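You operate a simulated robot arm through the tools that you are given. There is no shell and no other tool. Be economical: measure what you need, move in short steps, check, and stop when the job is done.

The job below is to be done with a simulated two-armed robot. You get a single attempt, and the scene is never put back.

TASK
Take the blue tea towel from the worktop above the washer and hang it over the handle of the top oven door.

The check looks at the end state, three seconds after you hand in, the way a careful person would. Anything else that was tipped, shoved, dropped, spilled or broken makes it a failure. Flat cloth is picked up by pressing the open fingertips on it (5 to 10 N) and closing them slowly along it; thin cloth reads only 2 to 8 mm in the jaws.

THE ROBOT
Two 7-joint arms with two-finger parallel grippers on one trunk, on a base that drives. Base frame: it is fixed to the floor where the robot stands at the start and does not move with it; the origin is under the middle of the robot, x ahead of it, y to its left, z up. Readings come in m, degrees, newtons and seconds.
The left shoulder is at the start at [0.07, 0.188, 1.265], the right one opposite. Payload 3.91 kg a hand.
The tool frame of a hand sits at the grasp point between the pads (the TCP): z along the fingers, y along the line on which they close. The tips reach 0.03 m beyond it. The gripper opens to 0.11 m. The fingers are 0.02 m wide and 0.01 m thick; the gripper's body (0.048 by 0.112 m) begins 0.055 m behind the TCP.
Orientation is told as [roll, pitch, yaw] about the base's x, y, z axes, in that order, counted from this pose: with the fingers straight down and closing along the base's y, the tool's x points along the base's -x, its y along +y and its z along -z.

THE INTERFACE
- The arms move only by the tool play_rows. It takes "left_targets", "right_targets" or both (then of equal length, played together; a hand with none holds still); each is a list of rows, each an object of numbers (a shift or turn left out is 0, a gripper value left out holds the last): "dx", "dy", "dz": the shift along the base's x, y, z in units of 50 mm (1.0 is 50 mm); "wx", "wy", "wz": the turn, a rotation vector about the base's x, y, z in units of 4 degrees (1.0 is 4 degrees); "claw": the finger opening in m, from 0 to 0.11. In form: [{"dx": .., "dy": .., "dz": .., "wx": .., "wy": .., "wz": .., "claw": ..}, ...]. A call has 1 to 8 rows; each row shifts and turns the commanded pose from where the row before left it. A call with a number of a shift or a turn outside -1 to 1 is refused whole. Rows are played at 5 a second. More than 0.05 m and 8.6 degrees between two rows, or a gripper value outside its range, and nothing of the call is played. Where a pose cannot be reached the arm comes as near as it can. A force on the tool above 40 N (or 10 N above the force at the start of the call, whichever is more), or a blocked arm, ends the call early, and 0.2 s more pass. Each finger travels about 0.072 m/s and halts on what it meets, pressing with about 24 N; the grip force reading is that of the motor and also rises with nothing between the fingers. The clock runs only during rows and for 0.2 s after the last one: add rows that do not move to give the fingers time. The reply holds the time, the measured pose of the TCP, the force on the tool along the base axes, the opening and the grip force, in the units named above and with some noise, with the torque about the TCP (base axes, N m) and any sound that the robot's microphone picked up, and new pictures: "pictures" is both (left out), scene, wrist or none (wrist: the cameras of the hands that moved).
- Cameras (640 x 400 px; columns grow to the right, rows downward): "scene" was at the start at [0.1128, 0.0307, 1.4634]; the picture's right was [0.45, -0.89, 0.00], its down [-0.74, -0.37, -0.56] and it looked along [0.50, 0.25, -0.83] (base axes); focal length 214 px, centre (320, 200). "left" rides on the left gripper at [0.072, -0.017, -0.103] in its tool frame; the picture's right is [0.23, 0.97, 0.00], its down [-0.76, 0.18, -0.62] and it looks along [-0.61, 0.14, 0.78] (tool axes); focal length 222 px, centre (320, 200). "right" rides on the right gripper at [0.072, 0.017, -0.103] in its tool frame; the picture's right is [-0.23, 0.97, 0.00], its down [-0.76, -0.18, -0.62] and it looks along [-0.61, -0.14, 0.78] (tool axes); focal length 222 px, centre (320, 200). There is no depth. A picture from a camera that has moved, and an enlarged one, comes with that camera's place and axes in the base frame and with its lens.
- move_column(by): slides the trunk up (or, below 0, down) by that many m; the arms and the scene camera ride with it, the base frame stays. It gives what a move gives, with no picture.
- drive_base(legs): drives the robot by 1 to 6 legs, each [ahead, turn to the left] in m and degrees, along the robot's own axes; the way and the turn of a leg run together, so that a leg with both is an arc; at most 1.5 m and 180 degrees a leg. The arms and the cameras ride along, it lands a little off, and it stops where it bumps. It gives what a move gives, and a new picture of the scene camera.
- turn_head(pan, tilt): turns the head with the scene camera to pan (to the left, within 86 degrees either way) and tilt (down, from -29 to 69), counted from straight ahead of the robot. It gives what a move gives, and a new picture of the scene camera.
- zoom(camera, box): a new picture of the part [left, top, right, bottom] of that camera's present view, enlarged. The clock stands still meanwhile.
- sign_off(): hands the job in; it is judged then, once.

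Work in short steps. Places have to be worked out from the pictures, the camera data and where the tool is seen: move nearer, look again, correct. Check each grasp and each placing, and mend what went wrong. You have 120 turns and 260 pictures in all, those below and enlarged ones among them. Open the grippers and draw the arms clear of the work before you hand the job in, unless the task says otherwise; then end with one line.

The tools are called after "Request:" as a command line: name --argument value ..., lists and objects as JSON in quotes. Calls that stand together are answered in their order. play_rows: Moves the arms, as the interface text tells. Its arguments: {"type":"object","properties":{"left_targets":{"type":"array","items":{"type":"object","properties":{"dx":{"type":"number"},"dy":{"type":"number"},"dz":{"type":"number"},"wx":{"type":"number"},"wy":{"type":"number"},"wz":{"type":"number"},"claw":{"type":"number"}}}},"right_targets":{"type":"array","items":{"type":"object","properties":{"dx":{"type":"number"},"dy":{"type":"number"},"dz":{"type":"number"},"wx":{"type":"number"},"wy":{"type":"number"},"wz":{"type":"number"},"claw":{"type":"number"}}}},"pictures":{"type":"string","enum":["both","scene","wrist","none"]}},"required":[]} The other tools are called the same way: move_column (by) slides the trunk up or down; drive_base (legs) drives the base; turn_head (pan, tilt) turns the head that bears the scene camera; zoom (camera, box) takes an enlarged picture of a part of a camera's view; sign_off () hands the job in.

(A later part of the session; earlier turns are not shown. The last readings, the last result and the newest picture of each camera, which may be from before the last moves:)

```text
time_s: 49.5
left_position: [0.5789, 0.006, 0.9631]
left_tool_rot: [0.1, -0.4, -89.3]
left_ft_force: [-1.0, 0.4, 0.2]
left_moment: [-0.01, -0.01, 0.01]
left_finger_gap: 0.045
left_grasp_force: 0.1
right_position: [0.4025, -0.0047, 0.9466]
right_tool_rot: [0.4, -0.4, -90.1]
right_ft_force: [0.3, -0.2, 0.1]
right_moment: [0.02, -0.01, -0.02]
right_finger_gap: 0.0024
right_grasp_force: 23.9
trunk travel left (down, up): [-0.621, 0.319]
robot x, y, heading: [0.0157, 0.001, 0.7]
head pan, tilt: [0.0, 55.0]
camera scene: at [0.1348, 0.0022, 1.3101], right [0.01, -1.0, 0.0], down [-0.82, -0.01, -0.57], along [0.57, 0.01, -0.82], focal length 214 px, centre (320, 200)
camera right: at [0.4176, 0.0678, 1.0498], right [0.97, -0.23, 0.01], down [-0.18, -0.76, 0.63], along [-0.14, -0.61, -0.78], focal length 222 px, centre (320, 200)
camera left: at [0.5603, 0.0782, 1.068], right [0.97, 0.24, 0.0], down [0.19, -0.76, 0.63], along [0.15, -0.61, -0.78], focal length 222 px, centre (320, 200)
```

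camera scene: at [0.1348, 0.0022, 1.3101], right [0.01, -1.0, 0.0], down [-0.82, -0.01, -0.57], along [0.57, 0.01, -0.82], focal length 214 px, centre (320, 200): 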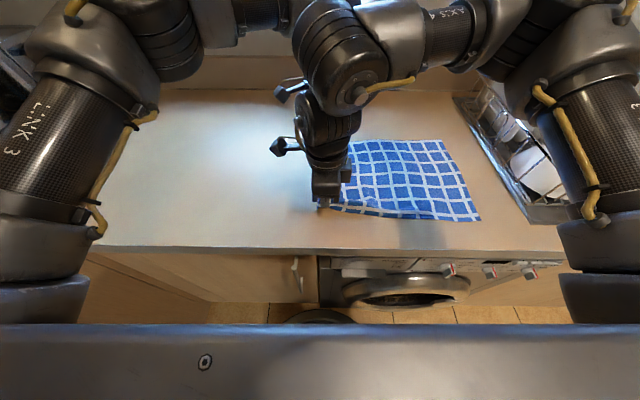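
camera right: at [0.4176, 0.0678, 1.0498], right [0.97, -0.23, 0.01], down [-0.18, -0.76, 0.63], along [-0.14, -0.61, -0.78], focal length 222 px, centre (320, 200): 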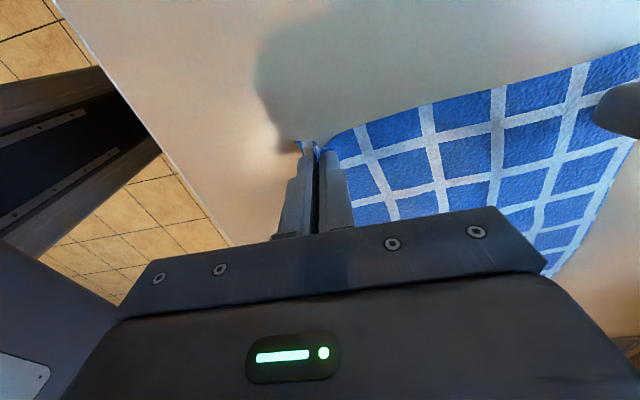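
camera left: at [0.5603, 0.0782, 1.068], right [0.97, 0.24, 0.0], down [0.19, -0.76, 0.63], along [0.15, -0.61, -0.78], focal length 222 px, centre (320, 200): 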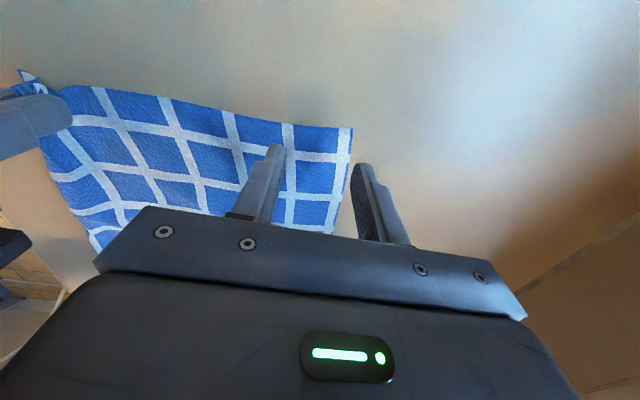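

The far corner has been pulled to (0.596, 0.026). I shift the left hand to x≈0.558, y≈0.010 and press down.

Request:
play_rows --left_targets '[{"dx": -0.4, "dy": 0.1}, {"dz": -0.2}, {"dz": -0.2}, {"dz": -0.05}, {}]' --pictures "wrist"

```text
time_s: 50.8
left_position: [0.5593, 0.0104, 0.942]
left_tool_rot: [0.0, -0.3, -89.2]
left_ft_force: [-0.1, 0.4, -0.2]
left_moment: [-0.02, 0.05, 0.01]
left_finger_gap: 0.0451
left_grasp_force: 0.2
right_position: [0.4021, -0.0042, 0.9466]
right_tool_rot: [0.6, -0.3, -90.3]
right_ft_force: [0.3, -0.6, 0.0]
right_moment: [0.03, -0.02, 0.0]
right_finger_gap: 0.0024
right_grasp_force: 24.2
trunk travel left (down, up): [-0.621, 0.319]
robot x, y, heading: [0.0122, -0.0024, 0.5]
head pan, tilt: [0.0, 55.0]
camera left: at [0.5392, 0.0827, 1.0468], right [0.97, 0.24, 0.0], down [0.19, -0.76, 0.63], along [0.15, -0.61, -0.78], focal length 222 px, centre (320, 200)
```

left: 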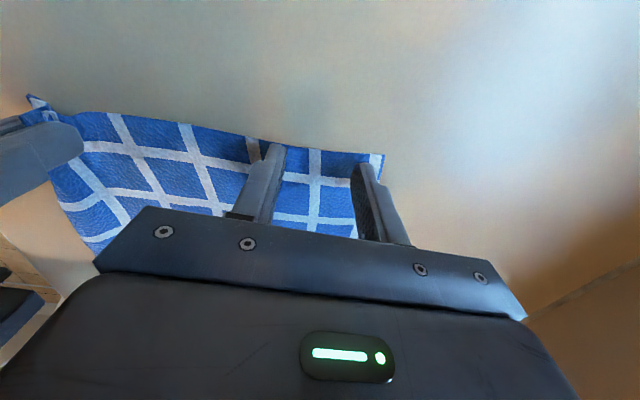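

Both left fingertips are over the cloth near its edge. I press and close slowly.

Request:
play_rows --left_targets '[{"dz": -0.06}, {"claw": 0.038}, {"claw": 0.03}, {"claw": 0.022}, {"claw": 0.014}, {"claw": 0.006}, {"claw": 0.0}, {}]' --pictures "wrist"

```text
time_s: 52.5
left_position: [0.5573, 0.0104, 0.9419]
left_tool_rot: [0.0, -0.4, -89.4]
left_ft_force: [-14.8, -2.7, 24.8]
left_moment: [-0.05, 0.45, 0.03]
left_finger_gap: 0.0027
left_grasp_force: 24.1
right_position: [0.4006, -0.0039, 0.9489]
right_tool_rot: [0.6, -0.3, -90.2]
right_ft_force: [11.1, 1.5, -0.6]
right_moment: [0.01, -0.33, 0.01]
right_finger_gap: 0.0024
right_grasp_force: 23.7
trunk travel left (down, up): [-0.621, 0.319]
robot x, y, heading: [0.0133, -0.0005, 0.9]
head pan, tilt: [0.0, 55.0]
camera left: at [0.5364, 0.0824, 1.0456], right [0.97, 0.24, 0.0], down [0.19, -0.76, 0.63], along [0.15, -0.61, -0.78], focal length 222 px, centre (320, 200)
```

left: 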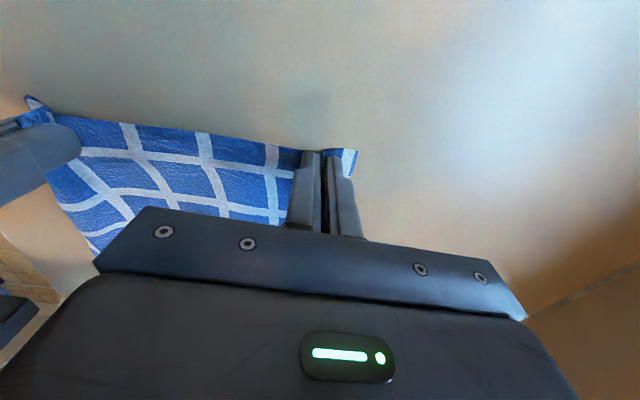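

Both hands hold the edge, with some tension between them (~11 N). I bring them 1 cm closer and lift both.

Request:
play_rows --left_targets '[{"dx": -0.2, "dz": 0.1}, {"dz": 0.5}, {"dz": 0.8}, {"dz": 0.8}, {"dz": 0.8}, {"dz": 0.8}, {"dz": 0.8}, {}]' --right_targets '[{"dz": 0.1}, {"dz": 0.5}, {"dz": 0.8}, {"dz": 0.8}, {"dz": 0.8}, {"dz": 0.8}, {"dz": 0.8}, {}]' --pictures "both"

```text
time_s: 54.4
left_position: [0.5586, 0.0241, 1.1859]
left_tool_rot: [0.8, -2.9, -87.4]
left_ft_force: [-30.2, -7.6, -3.4]
left_moment: [-0.22, 0.92, 0.01]
left_finger_gap: 0.0027
left_grasp_force: 23.8
right_position: [0.4012, -0.0106, 1.1672]
right_tool_rot: [-0.2, -2.3, -89.7]
right_ft_force: [30.1, 8.0, 4.1]
right_moment: [0.24, -0.92, 0.11]
right_finger_gap: 0.0027
right_grasp_force: 23.7
trunk travel left (down, up): [-0.621, 0.319]
robot x, y, heading: [0.0162, 0.0041, 0.9]
head pan, tilt: [0.0, 55.0]
camera scene: at [0.136, 0.0025, 1.3099], right [0.01, -1.0, 0.0], down [-0.82, -0.01, -0.57], along [0.57, 0.01, -0.82], focal length 214 px, centre (320, 200)
camera right: at [0.4179, 0.0645, 1.2682], right [0.98, -0.22, 0.01], down [-0.17, -0.74, 0.65], along [-0.14, -0.64, -0.76], focal length 222 px, centre (320, 200)
camera left: at [0.5351, 0.1011, 1.2869], right [0.96, 0.27, 0.0], down [0.2, -0.72, 0.66], along [0.18, -0.64, -0.75], focal length 222 px, centre (320, 200)
```

scene: 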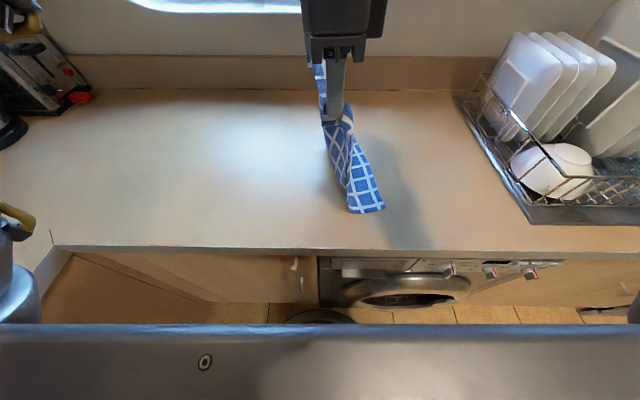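
right: 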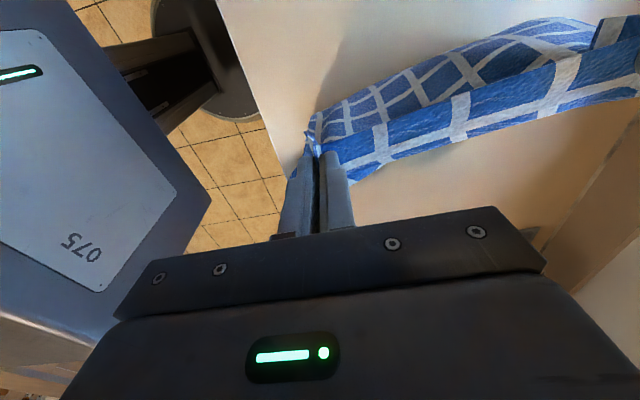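
left: 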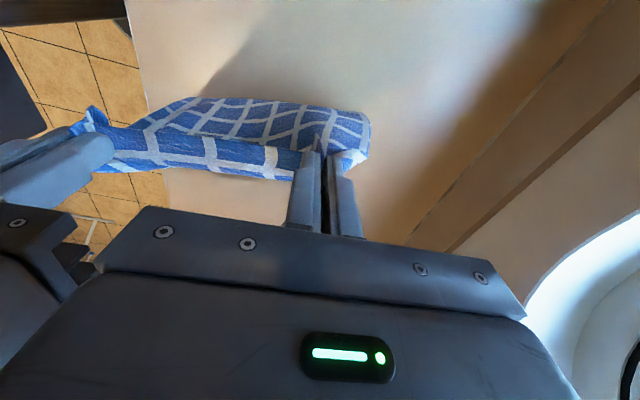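

The towel is up but stretched (30 N). I bring the hands closer to slacken it.

Request:
play_rows --left_targets '[{"dx": -0.25}, {"dx": -0.25}, {}]' --right_targets '[{}, {}, {}]' --pictures "none"

```text
time_s: 55.1
left_position: [0.5333, 0.0198, 1.173]
left_tool_rot: [0.0, -1.6, -87.5]
left_ft_force: [-0.4, 0.0, 0.3]
left_moment: [0.02, -0.01, 0.02]
left_finger_gap: 0.0026
left_grasp_force: 24.4
right_position: [0.3886, -0.0056, 1.1716]
right_tool_rot: [0.8, -2.7, -86.9]
right_ft_force: [0.0, 0.5, -0.5]
right_moment: [0.02, -0.02, 0.0]
right_finger_gap: 0.0023
right_grasp_force: 23.5
trunk travel left (down, up): [-0.621, 0.319]
robot x, y, heading: [0.0076, 0.0016, 0.6]
head pan, tilt: [0.0, 55.0]
```

Slack now (0 N). I swing the pair 90° about their midpoint so the edge lies left–right, raising as I go.

Request:
play_rows --left_targets '[{"dx": -0.025, "dy": 0.092, "dz": 0.1, "wz": 0.917}, {"dx": -0.025, "dy": 0.092, "dz": 0.1, "wz": 0.917}, {"dx": -0.025, "dy": 0.092, "dz": 0.1, "wz": 0.917}, {"dx": -0.025, "dy": 0.092, "dz": 0.1, "wz": 0.917}, {"dx": -0.025, "dy": 0.092, "dz": 0.1, "wz": 0.917}, {"dx": -0.025, "dy": 0.092, "dz": 0.1, "wz": 0.917}, {"dx": -0.025, "dy": 0.092, "dz": 0.1, "wz": 0.917}, {"dx": -0.025, "dy": 0.092, "dz": 0.1, "wz": 0.917}]' --right_targets '[{"dx": 0.025, "dy": -0.092, "dz": 0.1, "wz": 0.917}, {"dx": 0.025, "dy": -0.092, "dz": 0.1, "wz": 0.917}, {"dx": 0.025, "dy": -0.092, "dz": 0.1, "wz": 0.917}, {"dx": 0.025, "dy": -0.092, "dz": 0.1, "wz": 0.917}, {"dx": 0.025, "dy": -0.092, "dz": 0.1, "wz": 0.917}, {"dx": 0.025, "dy": -0.092, "dz": 0.1, "wz": 0.917}, {"dx": 0.025, "dy": -0.092, "dz": 0.1, "wz": 0.917}, {"dx": 0.025, "dy": -0.092, "dz": 0.1, "wz": 0.917}]' --pictures "none"

Request:
play_rows --left_targets '[{"dx": -0.0675, "dy": 0.0675, "dz": 0.1, "wz": 0.917}, {"dx": -0.0675, "dy": 0.0675, "dz": 0.1, "wz": 0.917}, {"dx": -0.0675, "dy": 0.0675, "dz": 0.1, "wz": 0.917}, {"dx": -0.0675, "dy": 0.0675, "dz": 0.1, "wz": 0.917}, {"dx": -0.0675, "dy": 0.0675, "dz": 0.1, "wz": 0.917}, {"dx": -0.0675, "dy": 0.0675, "dz": 0.1, "wz": 0.917}, {"dx": -0.0675, "dy": 0.0675, "dz": 0.1, "wz": 0.917}, {"dx": -0.0675, "dy": 0.0675, "dz": 0.1, "wz": 0.917}]' --right_targets '[{"dx": 0.0675, "dy": -0.0675, "dz": 0.1, "wz": 0.917}, {"dx": 0.0675, "dy": -0.0675, "dz": 0.1, "wz": 0.917}, {"dx": 0.0675, "dy": -0.0675, "dz": 0.1, "wz": 0.917}, {"dx": 0.0675, "dy": -0.0675, "dz": 0.1, "wz": 0.917}, {"dx": 0.0675, "dy": -0.0675, "dz": 0.1, "wz": 0.917}, {"dx": 0.0675, "dy": -0.0675, "dz": 0.1, "wz": 0.917}, {"dx": 0.0675, "dy": -0.0675, "dz": 0.1, "wz": 0.917}, {"dx": 0.0675, "dy": -0.0675, "dz": 0.1, "wz": 0.917}]' --pictures "none"

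Request:
play_rows --left_targets '[{"dx": -0.092, "dy": 0.025, "wz": 0.917}, {"dx": -0.092, "dy": 0.025, "wz": 0.917}, {"dx": -0.092, "dy": 0.025, "wz": 0.917}, {"dx": -0.092, "dy": 0.025, "wz": 0.917}, {"dx": -0.092, "dy": 0.025, "wz": 0.917}, {"dx": -0.092, "dy": 0.025, "wz": 0.917}, {"dx": -0.092, "dy": 0.025, "wz": 0.917}, {"dx": -0.092, "dy": 0.025, "wz": 0.917}]' --right_targets '[{"dx": 0.092, "dy": -0.025, "wz": 0.917}, {"dx": 0.092, "dy": -0.025, "wz": 0.917}, {"dx": 0.092, "dy": -0.025, "wz": 0.917}, {"dx": 0.092, "dy": -0.025, "wz": 0.917}, {"dx": 0.092, "dy": -0.025, "wz": 0.917}, {"dx": 0.092, "dy": -0.025, "wz": 0.917}, {"dx": 0.092, "dy": -0.025, "wz": 0.917}, {"dx": 0.092, "dy": -0.025, "wz": 0.917}]' --pictures "scene"

```text
time_s: 57.1
left_position: [0.521, 0.0516, 1.2073]
left_tool_rot: [-0.4, -0.9, -58.9]
left_ft_force: [-2.5, -0.6, -0.2]
left_moment: [-0.04, 0.06, -0.01]
left_finger_gap: 0.0025
left_grasp_force: 24.3
right_position: [0.3847, -0.0113, 1.1932]
right_tool_rot: [-3.2, -6.4, -53.8]
right_ft_force: [1.7, 0.3, 0.7]
right_moment: [0.02, -0.08, -0.04]
right_finger_gap: 0.0024
right_grasp_force: 24.3
trunk travel left (down, up): [-0.621, 0.319]
robot x, y, heading: [0.0117, 0.0054, 0.3]
head pan, tilt: [0.0, 55.0]
stopped in row 8 (right hand): the arm was blocked; the commanded pose is now the measured one
```

```text
time_s: 59.0
left_position: [0.4964, 0.0784, 1.2575]
left_tool_rot: [-1.2, -2.5, -28.9]
left_ft_force: [-4.3, -5.0, -2.5]
left_moment: [-0.17, 0.14, -0.03]
left_finger_gap: 0.0024
left_grasp_force: 23.6
right_position: [0.4063, -0.0375, 1.2201]
right_tool_rot: [-5.6, -6.5, -23.2]
right_ft_force: [4.0, 5.3, 2.3]
right_moment: [0.2, -0.11, -0.04]
right_finger_gap: 0.0026
right_grasp_force: 23.9
trunk travel left (down, up): [-0.621, 0.319]
robot x, y, heading: [0.0151, 0.0053, 0.7]
head pan, tilt: [0.0, 55.0]
```

```text
time_s: 60.8
left_position: [0.457, 0.0887, 1.2477]
left_tool_rot: [-0.3, -0.8, -0.4]
left_ft_force: [-0.4, -0.5, 0.0]
left_moment: [-0.04, 0.02, -0.01]
left_finger_gap: 0.0024
left_grasp_force: 24.4
right_position: [0.4481, -0.0484, 1.2308]
right_tool_rot: [-3.2, -6.2, 4.9]
right_ft_force: [0.2, -0.8, -0.3]
right_moment: [-0.01, 0.01, -0.04]
right_finger_gap: 0.0027
right_grasp_force: 24.0
trunk travel left (down, up): [-0.621, 0.319]
robot x, y, heading: [0.0122, 0.0012, 0.6]
head pan, tilt: [0.0, 55.0]
camera scene: at [0.1338, 0.0028, 1.3102], right [0.01, -1.0, 0.0], down [-0.82, -0.01, -0.57], along [0.57, 0.01, -0.82], focal length 214 px, centre (320, 200)
```

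scene: 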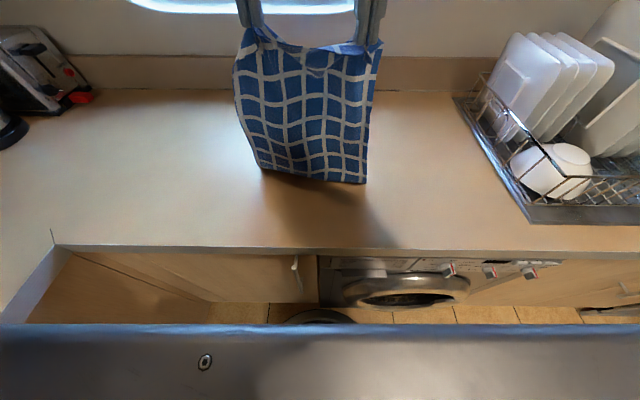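

The towel hangs flat between the hands. Now I back off, turn to face the oven and step back a bit to look.

Request:
drive_base --legs '[[-0.37, 0], [0, 89.5], [-0.1, 0]]'

Request:
turn_head --pan 0 --tilt 40

```text
time_s: 67.5
left_position: [-0.4212, 0.3453, 1.247]
left_tool_rot: [-0.2, -0.9, 87.2]
left_ft_force: [-0.9, 0.6, -0.5]
left_moment: [0.01, 0.0, -0.03]
left_finger_gap: 0.0024
left_grasp_force: 23.9
right_position: [-0.2855, 0.3297, 1.2322]
right_tool_rot: [-3.2, -6.3, 92.1]
right_ft_force: [-0.2, 0.0, -0.8]
right_moment: [0.02, 0.02, -0.03]
right_finger_gap: 0.0025
right_grasp_force: 23.6
trunk travel left (down, up): [-0.621, 0.319]
robot x, y, heading: [-0.3566, -0.1031, 88.3]
head pan, tilt: [0.0, 55.0]
camera scene: at [-0.352, 0.0183, 1.3101], right [1.0, -0.03, 0.0], down [-0.03, -0.82, -0.57], along [0.02, 0.57, -0.82], focal length 214 px, centre (320, 200)
```

scene: 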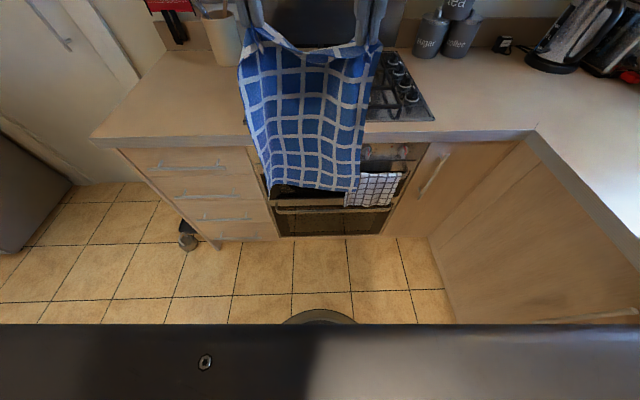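

```text
time_s: 68.3
left_position: [-0.4212, 0.3436, 1.2479]
left_tool_rot: [-0.3, -0.8, 87.2]
left_ft_force: [-0.2, -0.4, -0.5]
left_moment: [-0.02, 0.02, -0.02]
left_finger_gap: 0.0023
left_grasp_force: 24.1
right_position: [-0.2857, 0.3297, 1.2326]
right_tool_rot: [-3.2, -6.4, 92.2]
right_ft_force: [0.3, 0.4, 1.1]
right_moment: [-0.02, 0.01, -0.06]
right_finger_gap: 0.0026
right_grasp_force: 24.1
trunk travel left (down, up): [-0.621, 0.319]
robot x, y, heading: [-0.3522, -0.1004, 88.3]
head pan, tilt: [0.0, 40.0]
camera scene: at [-0.3514, 0.0303, 1.3309], right [1.0, -0.03, 0.0], down [-0.02, -0.64, -0.77], along [0.02, 0.77, -0.64], focal length 214 px, centre (320, 200)
```

scene: 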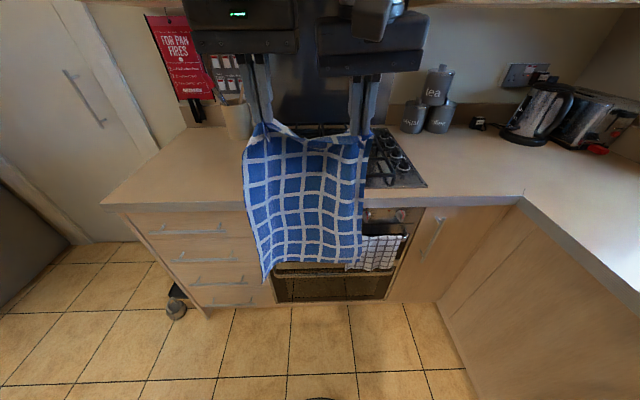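

The towel hides the left part of the handle, but the right end is visible; I zoom there for a second sight line.

Request:
zoom --camera "scene" --box '[230, 190, 440, 320]'

```text
3.05 times, centred on (335, 255) of scene
camera zoom: at [-0.3514, 0.0303, 1.3309], right [1.0, -0.03, 0.0], down [-0.02, -0.64, -0.77], along [0.02, 0.77, -0.64], focal length 654 px, centre (274, 32)
```

zoom: 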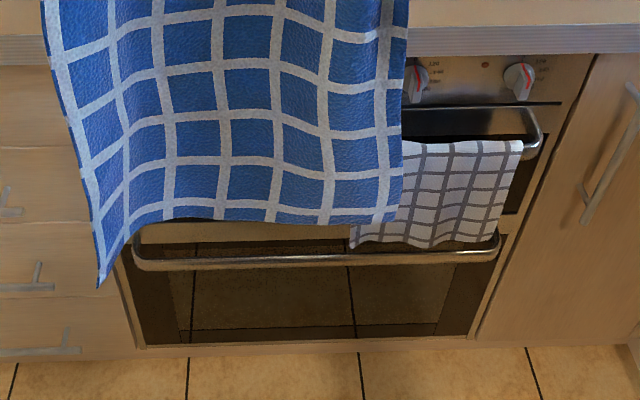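

From two sight lines: top bar at y≈0.545, z≈0.72, door face y≈0.605, and the worktop lip overhangs right above the bar (y≈0.55, underside ≈0.87). Holding the towel by its very edge would leave too little behind the bar, so I'll re-lay it on the worktop and re-grip ~0.10 m in from the edge, leaving a flap on the far side to drop behind the bar. Driving back.

Request:
drive_base --legs '[[0.1, 0], [0, -88.0], [0.36, 0]]'

Request:
turn_head --pan 0 --tilt 50

```text
time_s: 75.1
left_position: [0.453, 0.0773, 1.2472]
left_tool_rot: [-0.3, -0.7, -1.1]
left_ft_force: [0.6, 0.7, 0.6]
left_moment: [-0.03, -0.01, 0.05]
left_finger_gap: 0.0024
left_grasp_force: 24.1
right_position: [0.4433, -0.0595, 1.2319]
right_tool_rot: [-3.2, -6.3, 4.0]
right_ft_force: [-0.3, 0.3, 0.0]
right_moment: [0.02, -0.01, 0.05]
right_finger_gap: 0.0023
right_grasp_force: 24.0
trunk travel left (down, up): [-0.621, 0.319]
robot x, y, heading: [0.0117, -0.0033, -0.0]
head pan, tilt: [0.0, 40.0]
camera scene: at [0.1422, -0.0049, 1.3309], right [0.0, -1.0, 0.0], down [-0.64, 0.0, -0.77], along [0.77, 0.0, -0.64], focal length 214 px, centre (320, 200)
```

scene: 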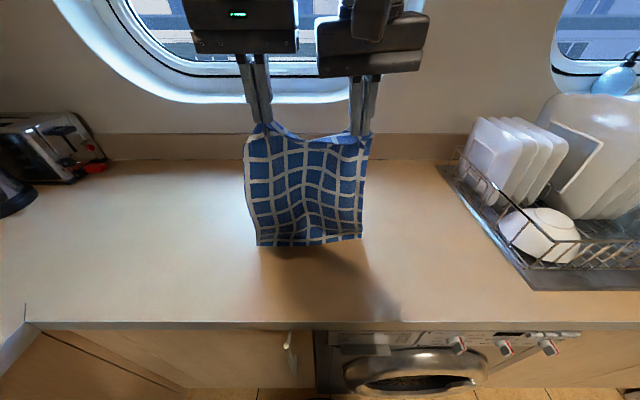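

```text
time_s: 75.8
left_position: [0.4538, 0.076, 1.2472]
left_tool_rot: [-0.3, -0.8, -1.1]
left_ft_force: [-0.7, -0.6, 0.0]
left_moment: [0.03, 0.01, 0.03]
left_finger_gap: 0.0023
left_grasp_force: 23.7
right_position: [0.4447, -0.0603, 1.2331]
right_tool_rot: [-3.2, -6.4, 4.0]
right_ft_force: [0.3, 0.4, 0.0]
right_moment: [-0.03, 0.01, 0.06]
right_finger_gap: 0.0023
right_grasp_force: 23.8
trunk travel left (down, up): [-0.621, 0.319]
robot x, y, heading: [0.009, -0.0006, -0.0]
head pan, tilt: [0.0, 50.0]
camera scene: at [0.1352, -0.0048, 1.3166], right [0.0, -1.0, 0.0], down [-0.77, 0.0, -0.64], along [0.64, 0.0, -0.77], focal length 214 px, centre (320, 200)
```

scene: 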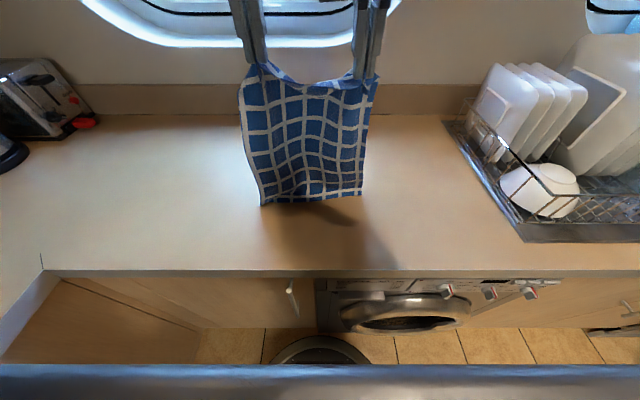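

I move the hands back toward the robot, also squaring up the right hand, then lay the towel by lowering while moving forward.

Request:
play_rows --left_targets '[{"dz": 0.4, "dx": -0.3}, {"dx": -0.5}, {"dx": -0.5}, {"dx": -0.5}, {"dx": -0.4}, {"dz": -0.5}]' --right_targets '[{"dz": 0.6, "dx": -0.2, "wx": 0.2, "wy": 0.4, "wz": -0.3}, {"dx": -0.5, "wx": 0.2, "wy": 0.4, "wz": -0.3}, {"dx": -0.5, "wx": 0.2, "wy": 0.4, "wz": -0.4}, {"dx": -0.5, "wx": 0.2, "wy": 0.4}, {"dx": -0.3}, {"dz": -0.5}]' --pictures "scene"

```text
time_s: 77.2
left_position: [0.347, 0.078, 1.2674]
left_tool_rot: [-0.3, -0.7, -1.1]
left_ft_force: [0.3, 0.9, 0.3]
left_moment: [-0.01, 0.04, 0.01]
left_finger_gap: 0.002
left_grasp_force: 24.5
left hand out of reach, approached as far as the arm can: row 6
right_position: [0.3494, -0.0566, 1.2316]
right_tool_rot: [0.2, 0.3, -0.2]
right_ft_force: [1.1, -0.6, -0.4]
right_moment: [0.02, 0.01, 0.03]
right_finger_gap: 0.0024
right_grasp_force: 23.7
right hand out of reach, approached as far as the arm can: row 1
trunk travel left (down, up): [-0.621, 0.319]
robot x, y, heading: [0.0077, -0.0025, 0.1]
head pan, tilt: [0.0, 50.0]
camera scene: at [0.1368, -0.0056, 1.3164], right [0.0, -1.0, 0.0], down [-0.77, 0.0, -0.64], along [0.64, 0.0, -0.77], focal length 214 px, centre (320, 200)
```

scene: 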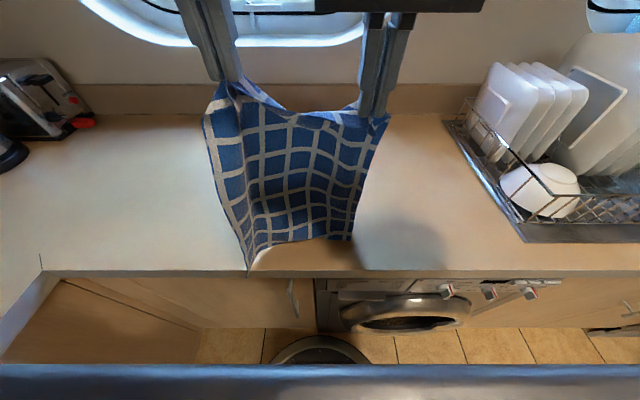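

Tail is at the counter's front. Now lower and move forward.

Request:
play_rows --left_targets '[{"dx": 0.4, "dz": -0.55}, {"dx": 0.4, "dz": -0.55}, {"dx": 0.4, "dz": -0.55}, {"dx": 0.4, "dz": -0.55}, {"dx": 0.4, "dz": -0.55}, {"dx": 0.4, "dz": -0.55}, {"dx": 0.4, "dz": -0.55}, {"dx": 0.4, "dz": -0.55}]' --right_targets '[{"dx": 0.4, "dz": -0.48}, {"dx": 0.4, "dz": -0.48}, {"dx": 0.4, "dz": -0.48}, {"dx": 0.4, "dz": -0.48}, {"dx": 0.4, "dz": -0.48}, {"dx": 0.4, "dz": -0.48}, {"dx": 0.4, "dz": -0.48}, {"dx": 0.4, "dz": -0.48}]' --pictures "scene"

```text
time_s: 79.0
left_position: [0.518, 0.0866, 1.0684]
left_tool_rot: [-0.4, -0.8, -1.0]
left_ft_force: [0.3, 0.3, 0.6]
left_moment: [-0.04, 0.01, 0.03]
left_finger_gap: 0.0023
left_grasp_force: 24.5
left hand out of reach, approached as far as the arm can: row 1, 2, 3
right_position: [0.5103, -0.0538, 1.0403]
right_tool_rot: [0.0, 0.1, -0.3]
right_ft_force: [-0.3, -0.6, 0.0]
right_moment: [-0.01, 0.01, 0.01]
right_finger_gap: 0.0025
right_grasp_force: 24.1
trunk travel left (down, up): [-0.621, 0.319]
robot x, y, heading: [0.008, -0.0066, -0.2]
head pan, tilt: [0.0, 50.0]
camera scene: at [0.137, -0.0039, 1.3165], right [0.0, -1.0, 0.0], down [-0.77, 0.0, -0.64], along [0.64, 0.0, -0.77], focal length 214 px, centre (320, 200)
```

scene: 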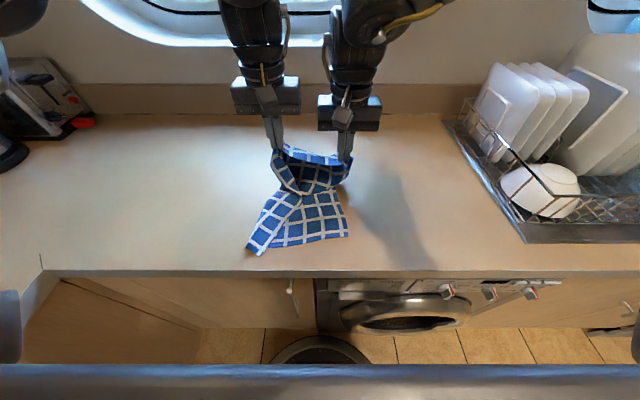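

Tail stays put. Continue to the worktop, pulling the towel straight.

Request:
play_rows --left_targets '[{"dx": 0.45, "dz": -0.36}, {"dx": 0.45, "dz": -0.36}, {"dx": 0.45, "dz": -0.36}, {"dx": 0.45, "dz": -0.36}, {"dx": 0.45, "dz": -0.36}, {"dx": 0.45, "dz": -0.36}, {"dx": 0.4}, {}]' --right_targets '[{"dx": 0.45, "dz": -0.27}, {"dx": 0.45, "dz": -0.27}, {"dx": 0.45, "dz": -0.27}, {"dx": 0.45, "dz": -0.27}, {"dx": 0.45, "dz": -0.27}, {"dx": 0.45, "dz": -0.27}, {"dx": 0.55}, {}]' --pictures "scene"

```text
time_s: 80.8
left_position: [0.6697, 0.086, 0.9607]
left_tool_rot: [-0.2, -0.8, -1.0]
left_ft_force: [-0.1, 0.2, -1.1]
left_moment: [0.0, -0.01, 0.05]
left_finger_gap: 0.0023
left_grasp_force: 24.1
right_position: [0.5999, -0.0225, 0.9575]
right_tool_rot: [0.3, 0.0, -0.4]
right_ft_force: [0.2, 0.6, 0.4]
right_moment: [-0.02, 0.02, 0.0]
right_finger_gap: 0.0024
right_grasp_force: 23.4
right hand out of reach, approached as far as the arm can: row 4, 5, 6, 7
trunk travel left (down, up): [-0.621, 0.319]
robot x, y, heading: [0.0099, -0.0032, 0.1]
head pan, tilt: [0.0, 50.0]
camera scene: at [0.1344, -0.0043, 1.3167], right [0.0, -1.0, 0.0], down [-0.77, 0.0, -0.64], along [0.64, 0.0, -0.77], focal length 214 px, centre (320, 200)
```

scene: 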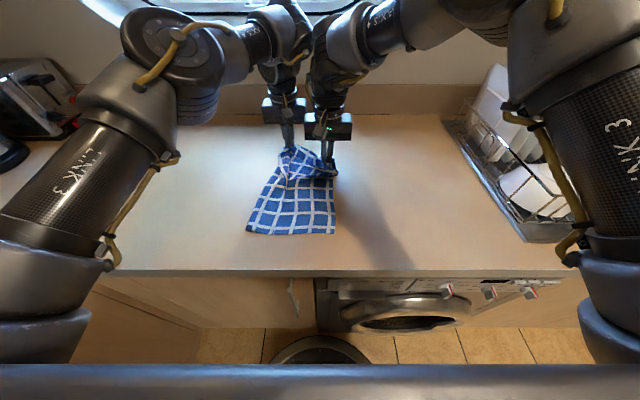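

The right arm hit its reach limit at x≈0.60, leaving slack near the hands. I square the left hand back to match, release both and lift off to look.

Request:
play_rows --left_targets '[{"dx": -0.6, "dy": 0.1, "dz": -0.15}, {"dx": -0.5, "dz": -0.1}, {"claw": 0.02}, {"claw": 0.035}, {}, {"dz": 0.8}, {"dz": 0.8}, {"dz": 0.6, "dy": 0.6}]' --right_targets '[{"dz": -0.1}, {"dz": -0.1}, {"claw": 0.02}, {"claw": 0.035}, {}, {"dz": 0.8}, {"dz": 0.8}, {"dz": 0.6, "dx": -0.5}]' --pictures "both"

```text
time_s: 82.6
left_position: [0.6125, 0.1191, 1.0607]
left_tool_rot: [-0.4, -1.0, -1.1]
left_ft_force: [-0.7, 0.1, 0.2]
left_moment: [0.0, 0.01, -0.01]
left_finger_gap: 0.0349
left_grasp_force: 0.0
right_position: [0.5687, -0.0167, 1.0593]
right_tool_rot: [0.1, -0.1, 0.0]
right_ft_force: [-0.6, -0.2, 0.0]
right_moment: [-0.02, -0.06, 0.0]
right_finger_gap: 0.0351
right_grasp_force: 0.0
right hand out of reach, approached as far as the arm can: row 7
trunk travel left (down, up): [-0.621, 0.319]
robot x, y, heading: [0.0087, -0.0039, -0.2]
head pan, tilt: [0.0, 50.0]
camera scene: at [0.1318, -0.0028, 1.3168], right [0.0, -1.0, 0.0], down [-0.76, 0.0, -0.64], along [0.64, 0.0, -0.76], focal length 214 px, centre (320, 200)
camera right: at [0.4957, -0.0013, 1.1631], right [0.23, 0.97, 0.0], down [0.76, -0.18, 0.62], along [0.61, -0.14, -0.78], focal length 222 px, centre (320, 200)
camera left: at [0.5365, 0.1043, 1.1643], right [-0.21, 0.98, -0.01], down [0.75, 0.17, 0.63], along [0.62, 0.12, -0.77], focal length 222 px, centre (320, 200)
```

scene: 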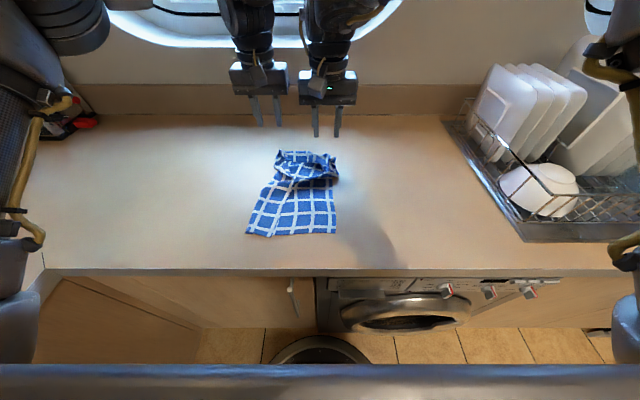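
right: 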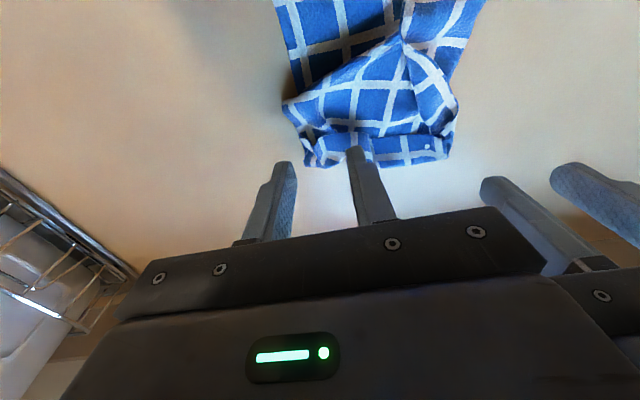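
left: 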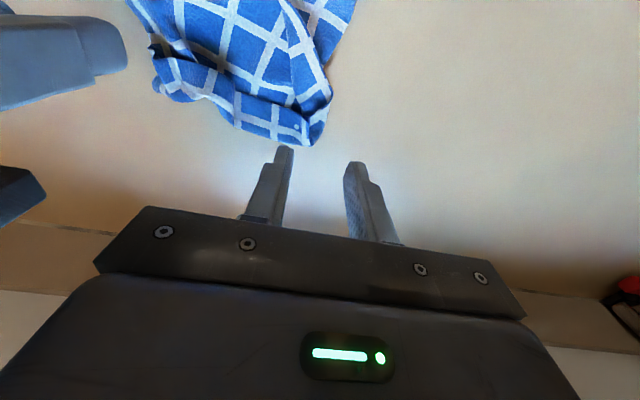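

The far part is crumpled under. I'll pick the towel up by its near (tail) edge instead, which lies clean; a closer look first.

Request:
zoom --camera "scene" --box '[220, 130, 370, 250]'

```text
3.33 times, centred on (295, 190) of scene
camera zoom: at [0.1318, -0.0028, 1.3168], right [0.0, -1.0, 0.0], down [-0.76, 0.0, -0.64], along [0.64, 0.0, -0.76], focal length 715 px, centre (403, 233)
```

zoom: 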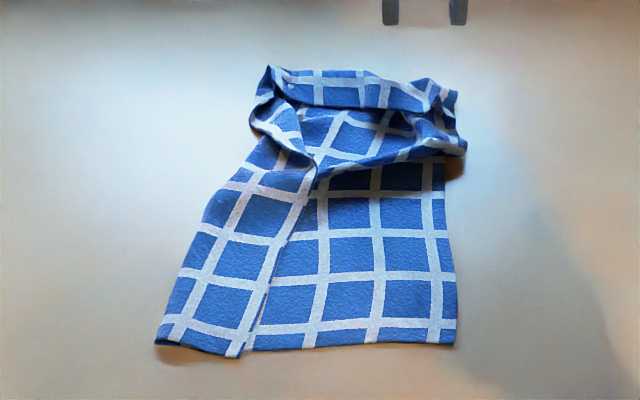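

I move both hands back over the tail edge (x≈0.387; left y≈0.135, right y≈0) and descend near it.

Request:
play_rows --left_targets '[{"dx": -0.9, "dy": 0.1, "claw": 0.04}, {"dx": -0.9, "dy": 0.1}, {"dx": -0.9, "dy": 0.1}, {"dx": -0.9}, {"dx": -0.9}, {"dz": -0.8}, {"dz": -0.8}, {"dz": -0.4}]' --right_targets '[{"dx": -0.73, "dy": 0.1, "claw": 0.04}, {"dx": -0.73, "dy": 0.1}, {"dx": -0.73, "dy": 0.1}, {"dx": -0.73}, {"dx": -0.73}, {"dz": -0.8}, {"dz": -0.8}, {"dz": -0.4}]' --pictures "both"

```text
time_s: 84.4
left_position: [0.5061, 0.1508, 0.9743]
left_tool_rot: [-0.2, -0.9, -1.2]
left_ft_force: [-0.1, -0.3, -0.1]
left_moment: [0.0, 0.02, 0.01]
left_finger_gap: 0.0402
left_grasp_force: 0.0
left hand out of reach, approached as far as the arm can: row 3, 4, 5, 6, 7, 8
right_position: [0.3892, -0.0059, 0.9568]
right_tool_rot: [0.2, 0.0, -0.3]
right_ft_force: [-0.5, -0.5, -0.2]
right_moment: [0.0, 0.0, -0.04]
right_finger_gap: 0.0398
right_grasp_force: 0.1
trunk travel left (down, up): [-0.621, 0.319]
robot x, y, heading: [0.0106, 0.0, -0.3]
head pan, tilt: [0.0, 50.0]
camera scene: at [0.1349, -0.0048, 1.3167], right [0.0, -1.0, 0.0], down [-0.77, 0.0, -0.64], along [0.64, 0.0, -0.77], focal length 214 px, centre (320, 200)
camera right: at [0.3154, 0.0098, 1.061], right [0.23, 0.97, 0.0], down [0.76, -0.18, 0.62], along [0.61, -0.14, -0.78], focal length 222 px, centre (320, 200)
camera left: at [0.4301, 0.1357, 1.0782], right [-0.21, 0.98, -0.01], down [0.76, 0.17, 0.63], along [0.62, 0.12, -0.77], focal length 222 px, centre (320, 200)
```

scene: 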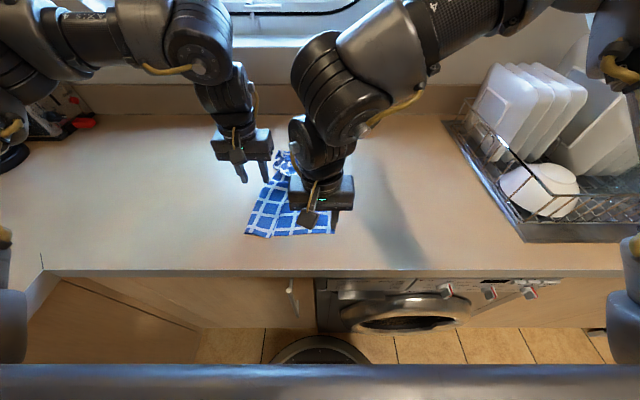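
right: 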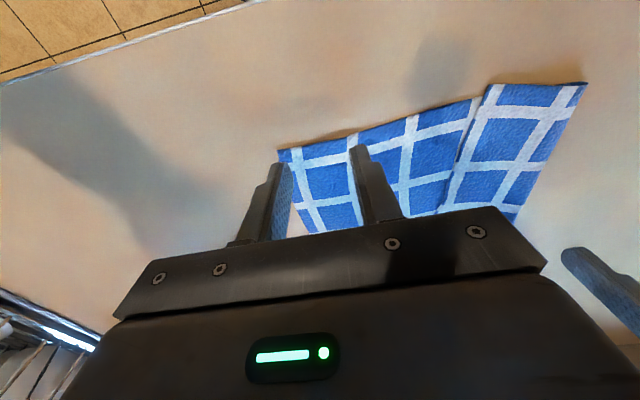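
left: 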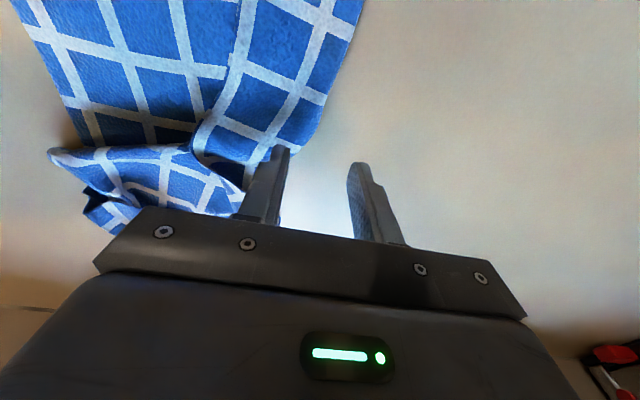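

The left arm can't fold in that close. I raise the hands and back the base by 0.12 m so that the tail edge is at a comfortable distance.

Request:
play_rows --left_targets '[{"dz": 0.8}, {"dz": 0.4}]' --right_targets '[{"dz": 0.8}, {"dz": 0.8}]' --pictures "none"

Request:
drive_base --legs '[[-0.12, 0]]'

```text
time_s: 85.0
left_position: [0.5041, 0.1486, 1.0343]
left_tool_rot: [-0.4, -0.8, -1.0]
left_ft_force: [0.0, -0.2, -0.7]
left_moment: [-0.03, 0.0, 0.01]
left_finger_gap: 0.0398
left_grasp_force: 0.0
right_position: [0.3886, -0.0045, 1.038]
right_tool_rot: [0.2, 0.0, -0.2]
right_ft_force: [1.0, 0.6, -0.4]
right_moment: [0.02, 0.0, 0.01]
right_finger_gap: 0.0402
right_grasp_force: 0.1
trunk travel left (down, up): [-0.621, 0.319]
robot x, y, heading: [0.0076, -0.0015, -0.1]
head pan, tilt: [0.0, 50.0]
```

```text
time_s: 86.3
left_position: [0.3888, 0.1491, 1.0342]
left_tool_rot: [-0.2, -0.8, -1.1]
left_ft_force: [-0.8, 0.9, -0.3]
left_moment: [0.0, -0.03, 0.01]
left_finger_gap: 0.0403
left_grasp_force: 0.1
right_position: [0.2704, -0.0043, 1.0352]
right_tool_rot: [0.3, 0.1, -0.2]
right_ft_force: [-0.3, 0.7, 0.0]
right_moment: [0.0, -0.02, 0.02]
right_finger_gap: 0.0398
right_grasp_force: 0.1
trunk travel left (down, up): [-0.621, 0.319]
robot x, y, heading: [-0.1123, -0.0034, 0.0]
head pan, tilt: [0.0, 50.0]
camera scene: at [0.017, -0.0044, 1.3166], right [0.0, -1.0, 0.0], down [-0.77, 0.0, -0.64], along [0.64, 0.0, -0.77], focal length 214 px, centre (320, 200)
```

scene: 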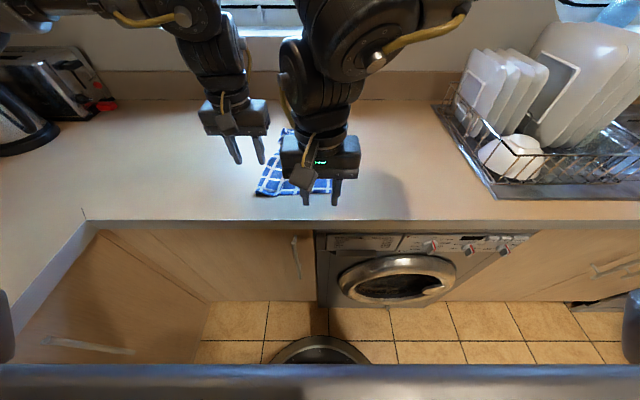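

Now position both hands over the tail edge and descend.

Request:
play_rows --left_targets '[{"dy": -0.14}, {"dx": -0.04}, {}, {"dz": -0.6}, {"dz": -0.6}, {"dz": -0.3}]' --right_targets '[{"dx": 0.8, "dy": 0.12}, {"dx": 0.8}, {"dx": 0.74}, {"dz": -0.6}, {"dz": -0.6}, {"dz": -0.3}]' --pictures "wrist"

```text
time_s: 87.7
left_position: [0.3926, 0.1461, 0.9621]
left_tool_rot: [-0.4, -0.8, -1.1]
left_ft_force: [0.2, 0.4, 0.1]
left_moment: [-0.01, -0.01, 0.0]
left_finger_gap: 0.0402
left_grasp_force: 0.0
left hand out of reach, approached as far as the arm can: row 5
right_position: [0.3871, 0.0023, 0.9606]
right_tool_rot: [0.2, 0.1, -0.2]
right_ft_force: [0.2, -0.1, -0.4]
right_moment: [-0.02, -0.02, -0.04]
right_finger_gap: 0.0402
right_grasp_force: 0.1
trunk travel left (down, up): [-0.621, 0.319]
robot x, y, heading: [-0.1042, -0.0042, -0.1]
head pan, tilt: [0.0, 50.0]
camera right: at [0.3137, 0.0171, 1.0644], right [0.23, 0.97, 0.0], down [0.76, -0.18, 0.62], along [0.61, -0.14, -0.78], focal length 222 px, centre (320, 200)
camera left: at [0.3154, 0.1312, 1.066], right [-0.21, 0.98, -0.01], down [0.76, 0.17, 0.63], along [0.62, 0.12, -0.78], focal length 222 px, centre (320, 200)
```

right: 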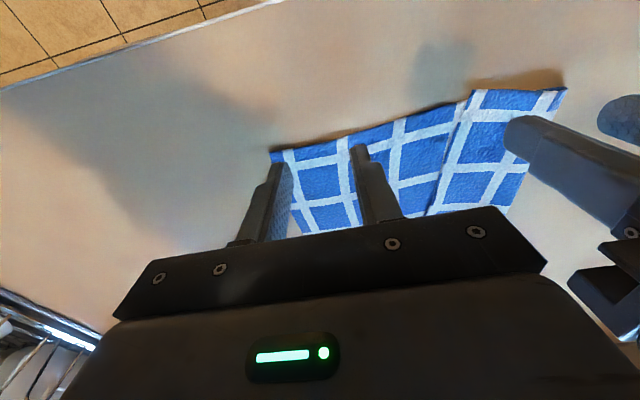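
left: 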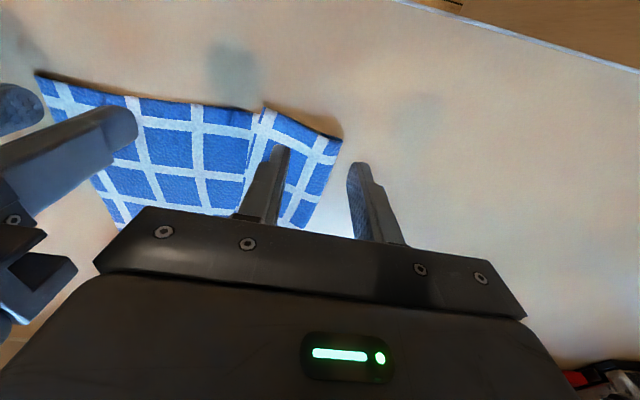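

Left hand is ~1 cm too far left; correct and press the left one, then both close.

Request:
play_rows --left_targets '[{"dy": -0.24}, {"dz": -0.2}, {"dz": -0.15}, {"dz": -0.1}, {}]' --right_targets '[{}, {"dz": -0.2}, {"dz": -0.15}, {"dz": -0.07}, {}]' --pictures "none"

```text
time_s: 88.9
left_position: [0.3963, 0.1329, 0.9442]
left_tool_rot: [-0.4, -0.8, -1.2]
left_ft_force: [1.0, -0.4, 0.1]
left_moment: [0.01, 0.0, 0.02]
left_finger_gap: 0.0402
left_grasp_force: 0.0
left hand out of reach, approached as far as the arm can: row 1
right_position: [0.3869, 0.0022, 0.9403]
right_tool_rot: [0.1, -0.1, -0.2]
right_ft_force: [2.7, 0.5, 12.7]
right_moment: [-0.25, -0.07, 0.07]
right_finger_gap: 0.0399
right_grasp_force: 0.0
trunk travel left (down, up): [-0.621, 0.319]
robot x, y, heading: [-0.1046, 0.0007, -0.3]
head pan, tilt: [0.0, 50.0]
```

Right is in contact; left needs ~4 mm more. Then close both slowly.

Request:
play_rows --left_targets '[{"dz": -0.1}, {"claw": 0.034}, {"claw": 0.027}, {"claw": 0.02}, {"claw": 0.013}, {"claw": 0.005}, {"claw": 0.0}, {}]' --right_targets '[{}, {"claw": 0.034}, {"claw": 0.027}, {"claw": 0.02}, {"claw": 0.013}, {"claw": 0.005}, {"claw": 0.0}, {}]' --pictures "wrist"

```text
time_s: 90.6
left_position: [0.3957, 0.1293, 0.9425]
left_tool_rot: [-0.6, -1.2, -1.4]
left_ft_force: [-1.8, -3.7, 16.0]
left_moment: [-0.09, 0.15, 0.0]
left_finger_gap: 0.0033
left_grasp_force: 24.0
left hand out of reach, approached as far as the arm can: row 1
right_position: [0.3851, 0.001, 0.9426]
right_tool_rot: [0.3, -0.2, -0.3]
right_ft_force: [-1.3, 0.3, 10.9]
right_moment: [0.1, 0.03, 0.0]
right_finger_gap: 0.0001
right_grasp_force: 24.1
trunk travel left (down, up): [-0.621, 0.319]
robot x, y, heading: [-0.1075, 0.0008, -0.4]
head pan, tilt: [0.0, 50.0]
stopped in row 8 (left hand): the force on the tool passed its limit (the readings are from after the stop); the commanded pose is now the measured one
camera right: at [0.3115, 0.0175, 1.0457], right [0.23, 0.97, 0.01], down [0.76, -0.18, 0.62], along [0.61, -0.14, -0.78], focal length 222 px, centre (320, 200)
camera left: at [0.3195, 0.1155, 1.0458], right [-0.21, 0.98, -0.01], down [0.75, 0.17, 0.64], along [0.62, 0.12, -0.77], focal length 222 px, centre (320, 200)
```

right: 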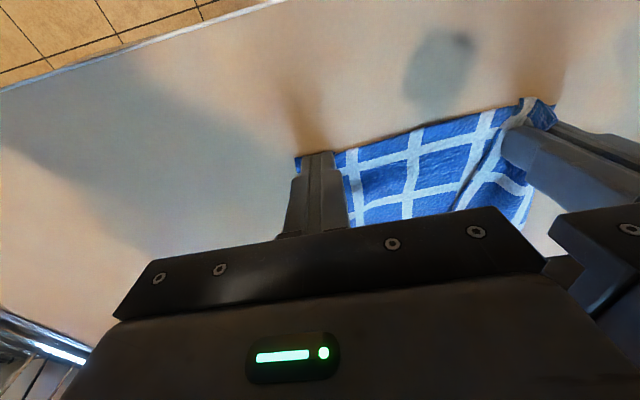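
left: 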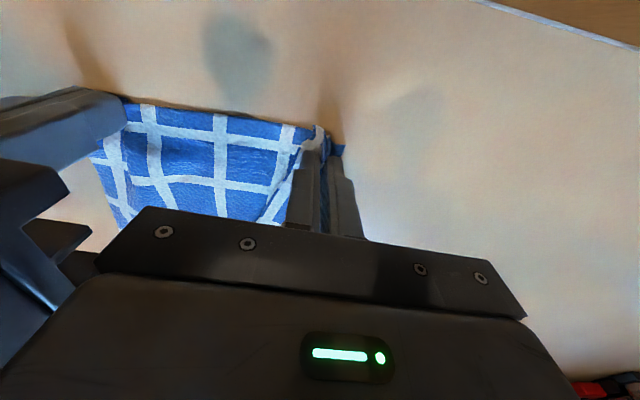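

The left hand holds; the right slipped out. I reopen the right, shift it slightly inward onto the cloth, nudge the left outward, and retry.

Request:
play_rows --right_targets '[{"dz": 0.3, "claw": 0.02}, {"dx": 0.2, "claw": 0.04}, {"dy": 0.1}, {}]' --left_targets '[{"dz": 0.1}, {"dy": 0.1}, {"dy": 0.1}, {}]' --pictures "wrist"

```text
time_s: 91.6
left_position: [0.3971, 0.141, 0.9434]
left_tool_rot: [-0.4, -0.8, -1.2]
left_ft_force: [0.3, 0.6, 0.3]
left_moment: [0.01, -0.02, 0.02]
left_finger_gap: 0.0033
left_grasp_force: 24.2
right_position: [0.3979, 0.0057, 0.9553]
right_tool_rot: [0.2, 0.0, -0.2]
right_ft_force: [-0.6, 0.3, 0.3]
right_moment: [-0.03, 0.02, 0.01]
right_finger_gap: 0.04
right_grasp_force: 0.0
trunk travel left (down, up): [-0.621, 0.319]
robot x, y, heading: [-0.1143, -0.0008, -0.2]
head pan, tilt: [0.0, 50.0]
camera right: at [0.3234, 0.0221, 1.0599], right [0.23, 0.97, 0.0], down [0.76, -0.18, 0.62], along [0.61, -0.14, -0.78], focal length 222 px, centre (320, 200)
camera left: at [0.3213, 0.1259, 1.0483], right [-0.21, 0.98, -0.01], down [0.76, 0.17, 0.63], along [0.62, 0.12, -0.77], focal length 222 px, centre (320, 200)
```

right: 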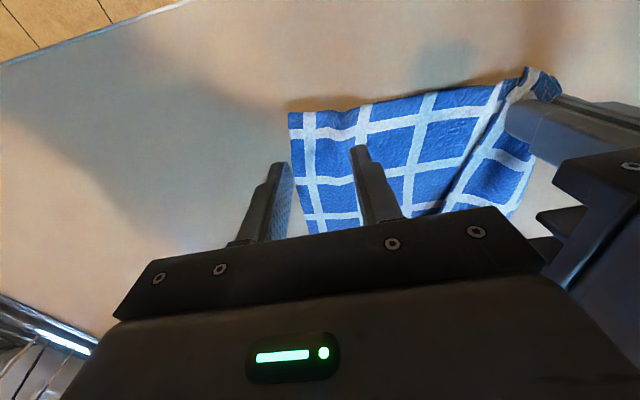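
left: 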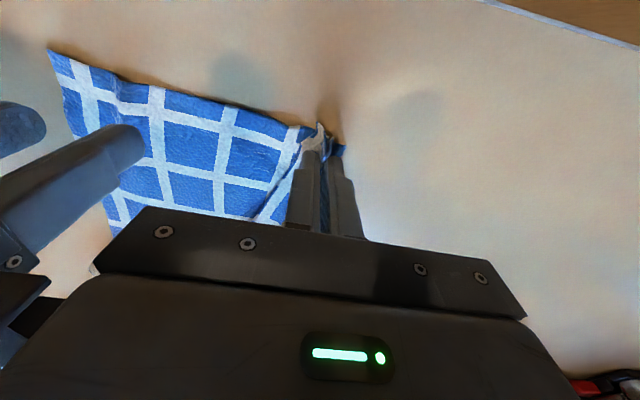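

I narrow the right jaws to 0.03 and shift 1.2 cm inward so both tips are on cloth, then press.

Request:
play_rows --right_targets '[{"dy": 0.24, "dx": -0.1, "claw": 0.03}, {"dz": -0.2}, {"dz": -0.1}, {"dz": -0.05}, {}]' --pictures "none"

```text
time_s: 92.8
left_position: [0.3954, 0.1407, 0.9465]
left_tool_rot: [-0.4, -1.0, -1.3]
left_ft_force: [0.4, 0.3, 0.0]
left_moment: [0.06, 0.0, 0.01]
left_finger_gap: 0.0031
left_grasp_force: 23.9
right_position: [0.3925, 0.0185, 0.942]
right_tool_rot: [0.3, -0.3, -0.3]
right_ft_force: [6.2, -2.1, 31.4]
right_moment: [-0.7, -0.12, 0.12]
right_finger_gap: 0.0307
right_grasp_force: 0.7
trunk travel left (down, up): [-0.621, 0.319]
robot x, y, heading: [-0.1069, -0.0058, 0.1]
head pan, tilt: [0.0, 50.0]
```

Request:
play_rows --right_targets '[{"dz": 0.06}, {"claw": 0.025}, {"claw": 0.02}, {"claw": 0.014}, {"claw": 0.008}, {"claw": 0.0}, {}, {}]' --pictures "wrist"

```text
time_s: 94.6
left_position: [0.3955, 0.1414, 0.9446]
left_tool_rot: [-0.5, -0.8, -1.2]
left_ft_force: [-1.1, -8.5, 0.8]
left_moment: [-0.24, 0.0, -0.08]
left_finger_gap: 0.0032
left_grasp_force: 24.0
right_position: [0.3909, 0.0197, 0.9419]
right_tool_rot: [0.2, -0.2, -0.2]
right_ft_force: [1.3, 8.0, 15.4]
right_moment: [0.33, 0.03, -0.07]
right_finger_gap: 0.0056
right_grasp_force: 24.0
trunk travel left (down, up): [-0.621, 0.319]
robot x, y, heading: [-0.111, 0.0003, -0.3]
head pan, tilt: [0.0, 50.0]
camera right: at [0.3173, 0.035, 1.0455], right [0.23, 0.97, 0.0], down [0.76, -0.18, 0.62], along [0.61, -0.14, -0.78], focal length 222 px, centre (320, 200)
```

right: 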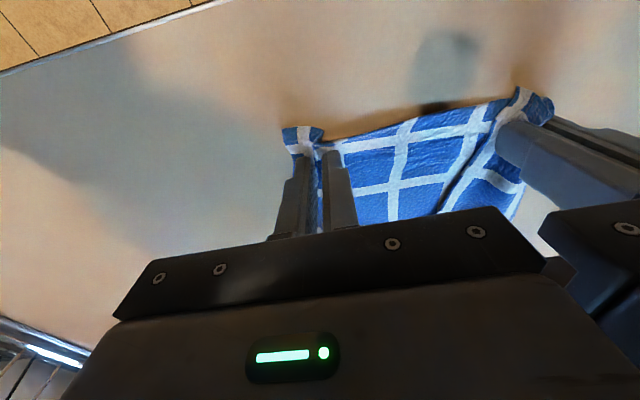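

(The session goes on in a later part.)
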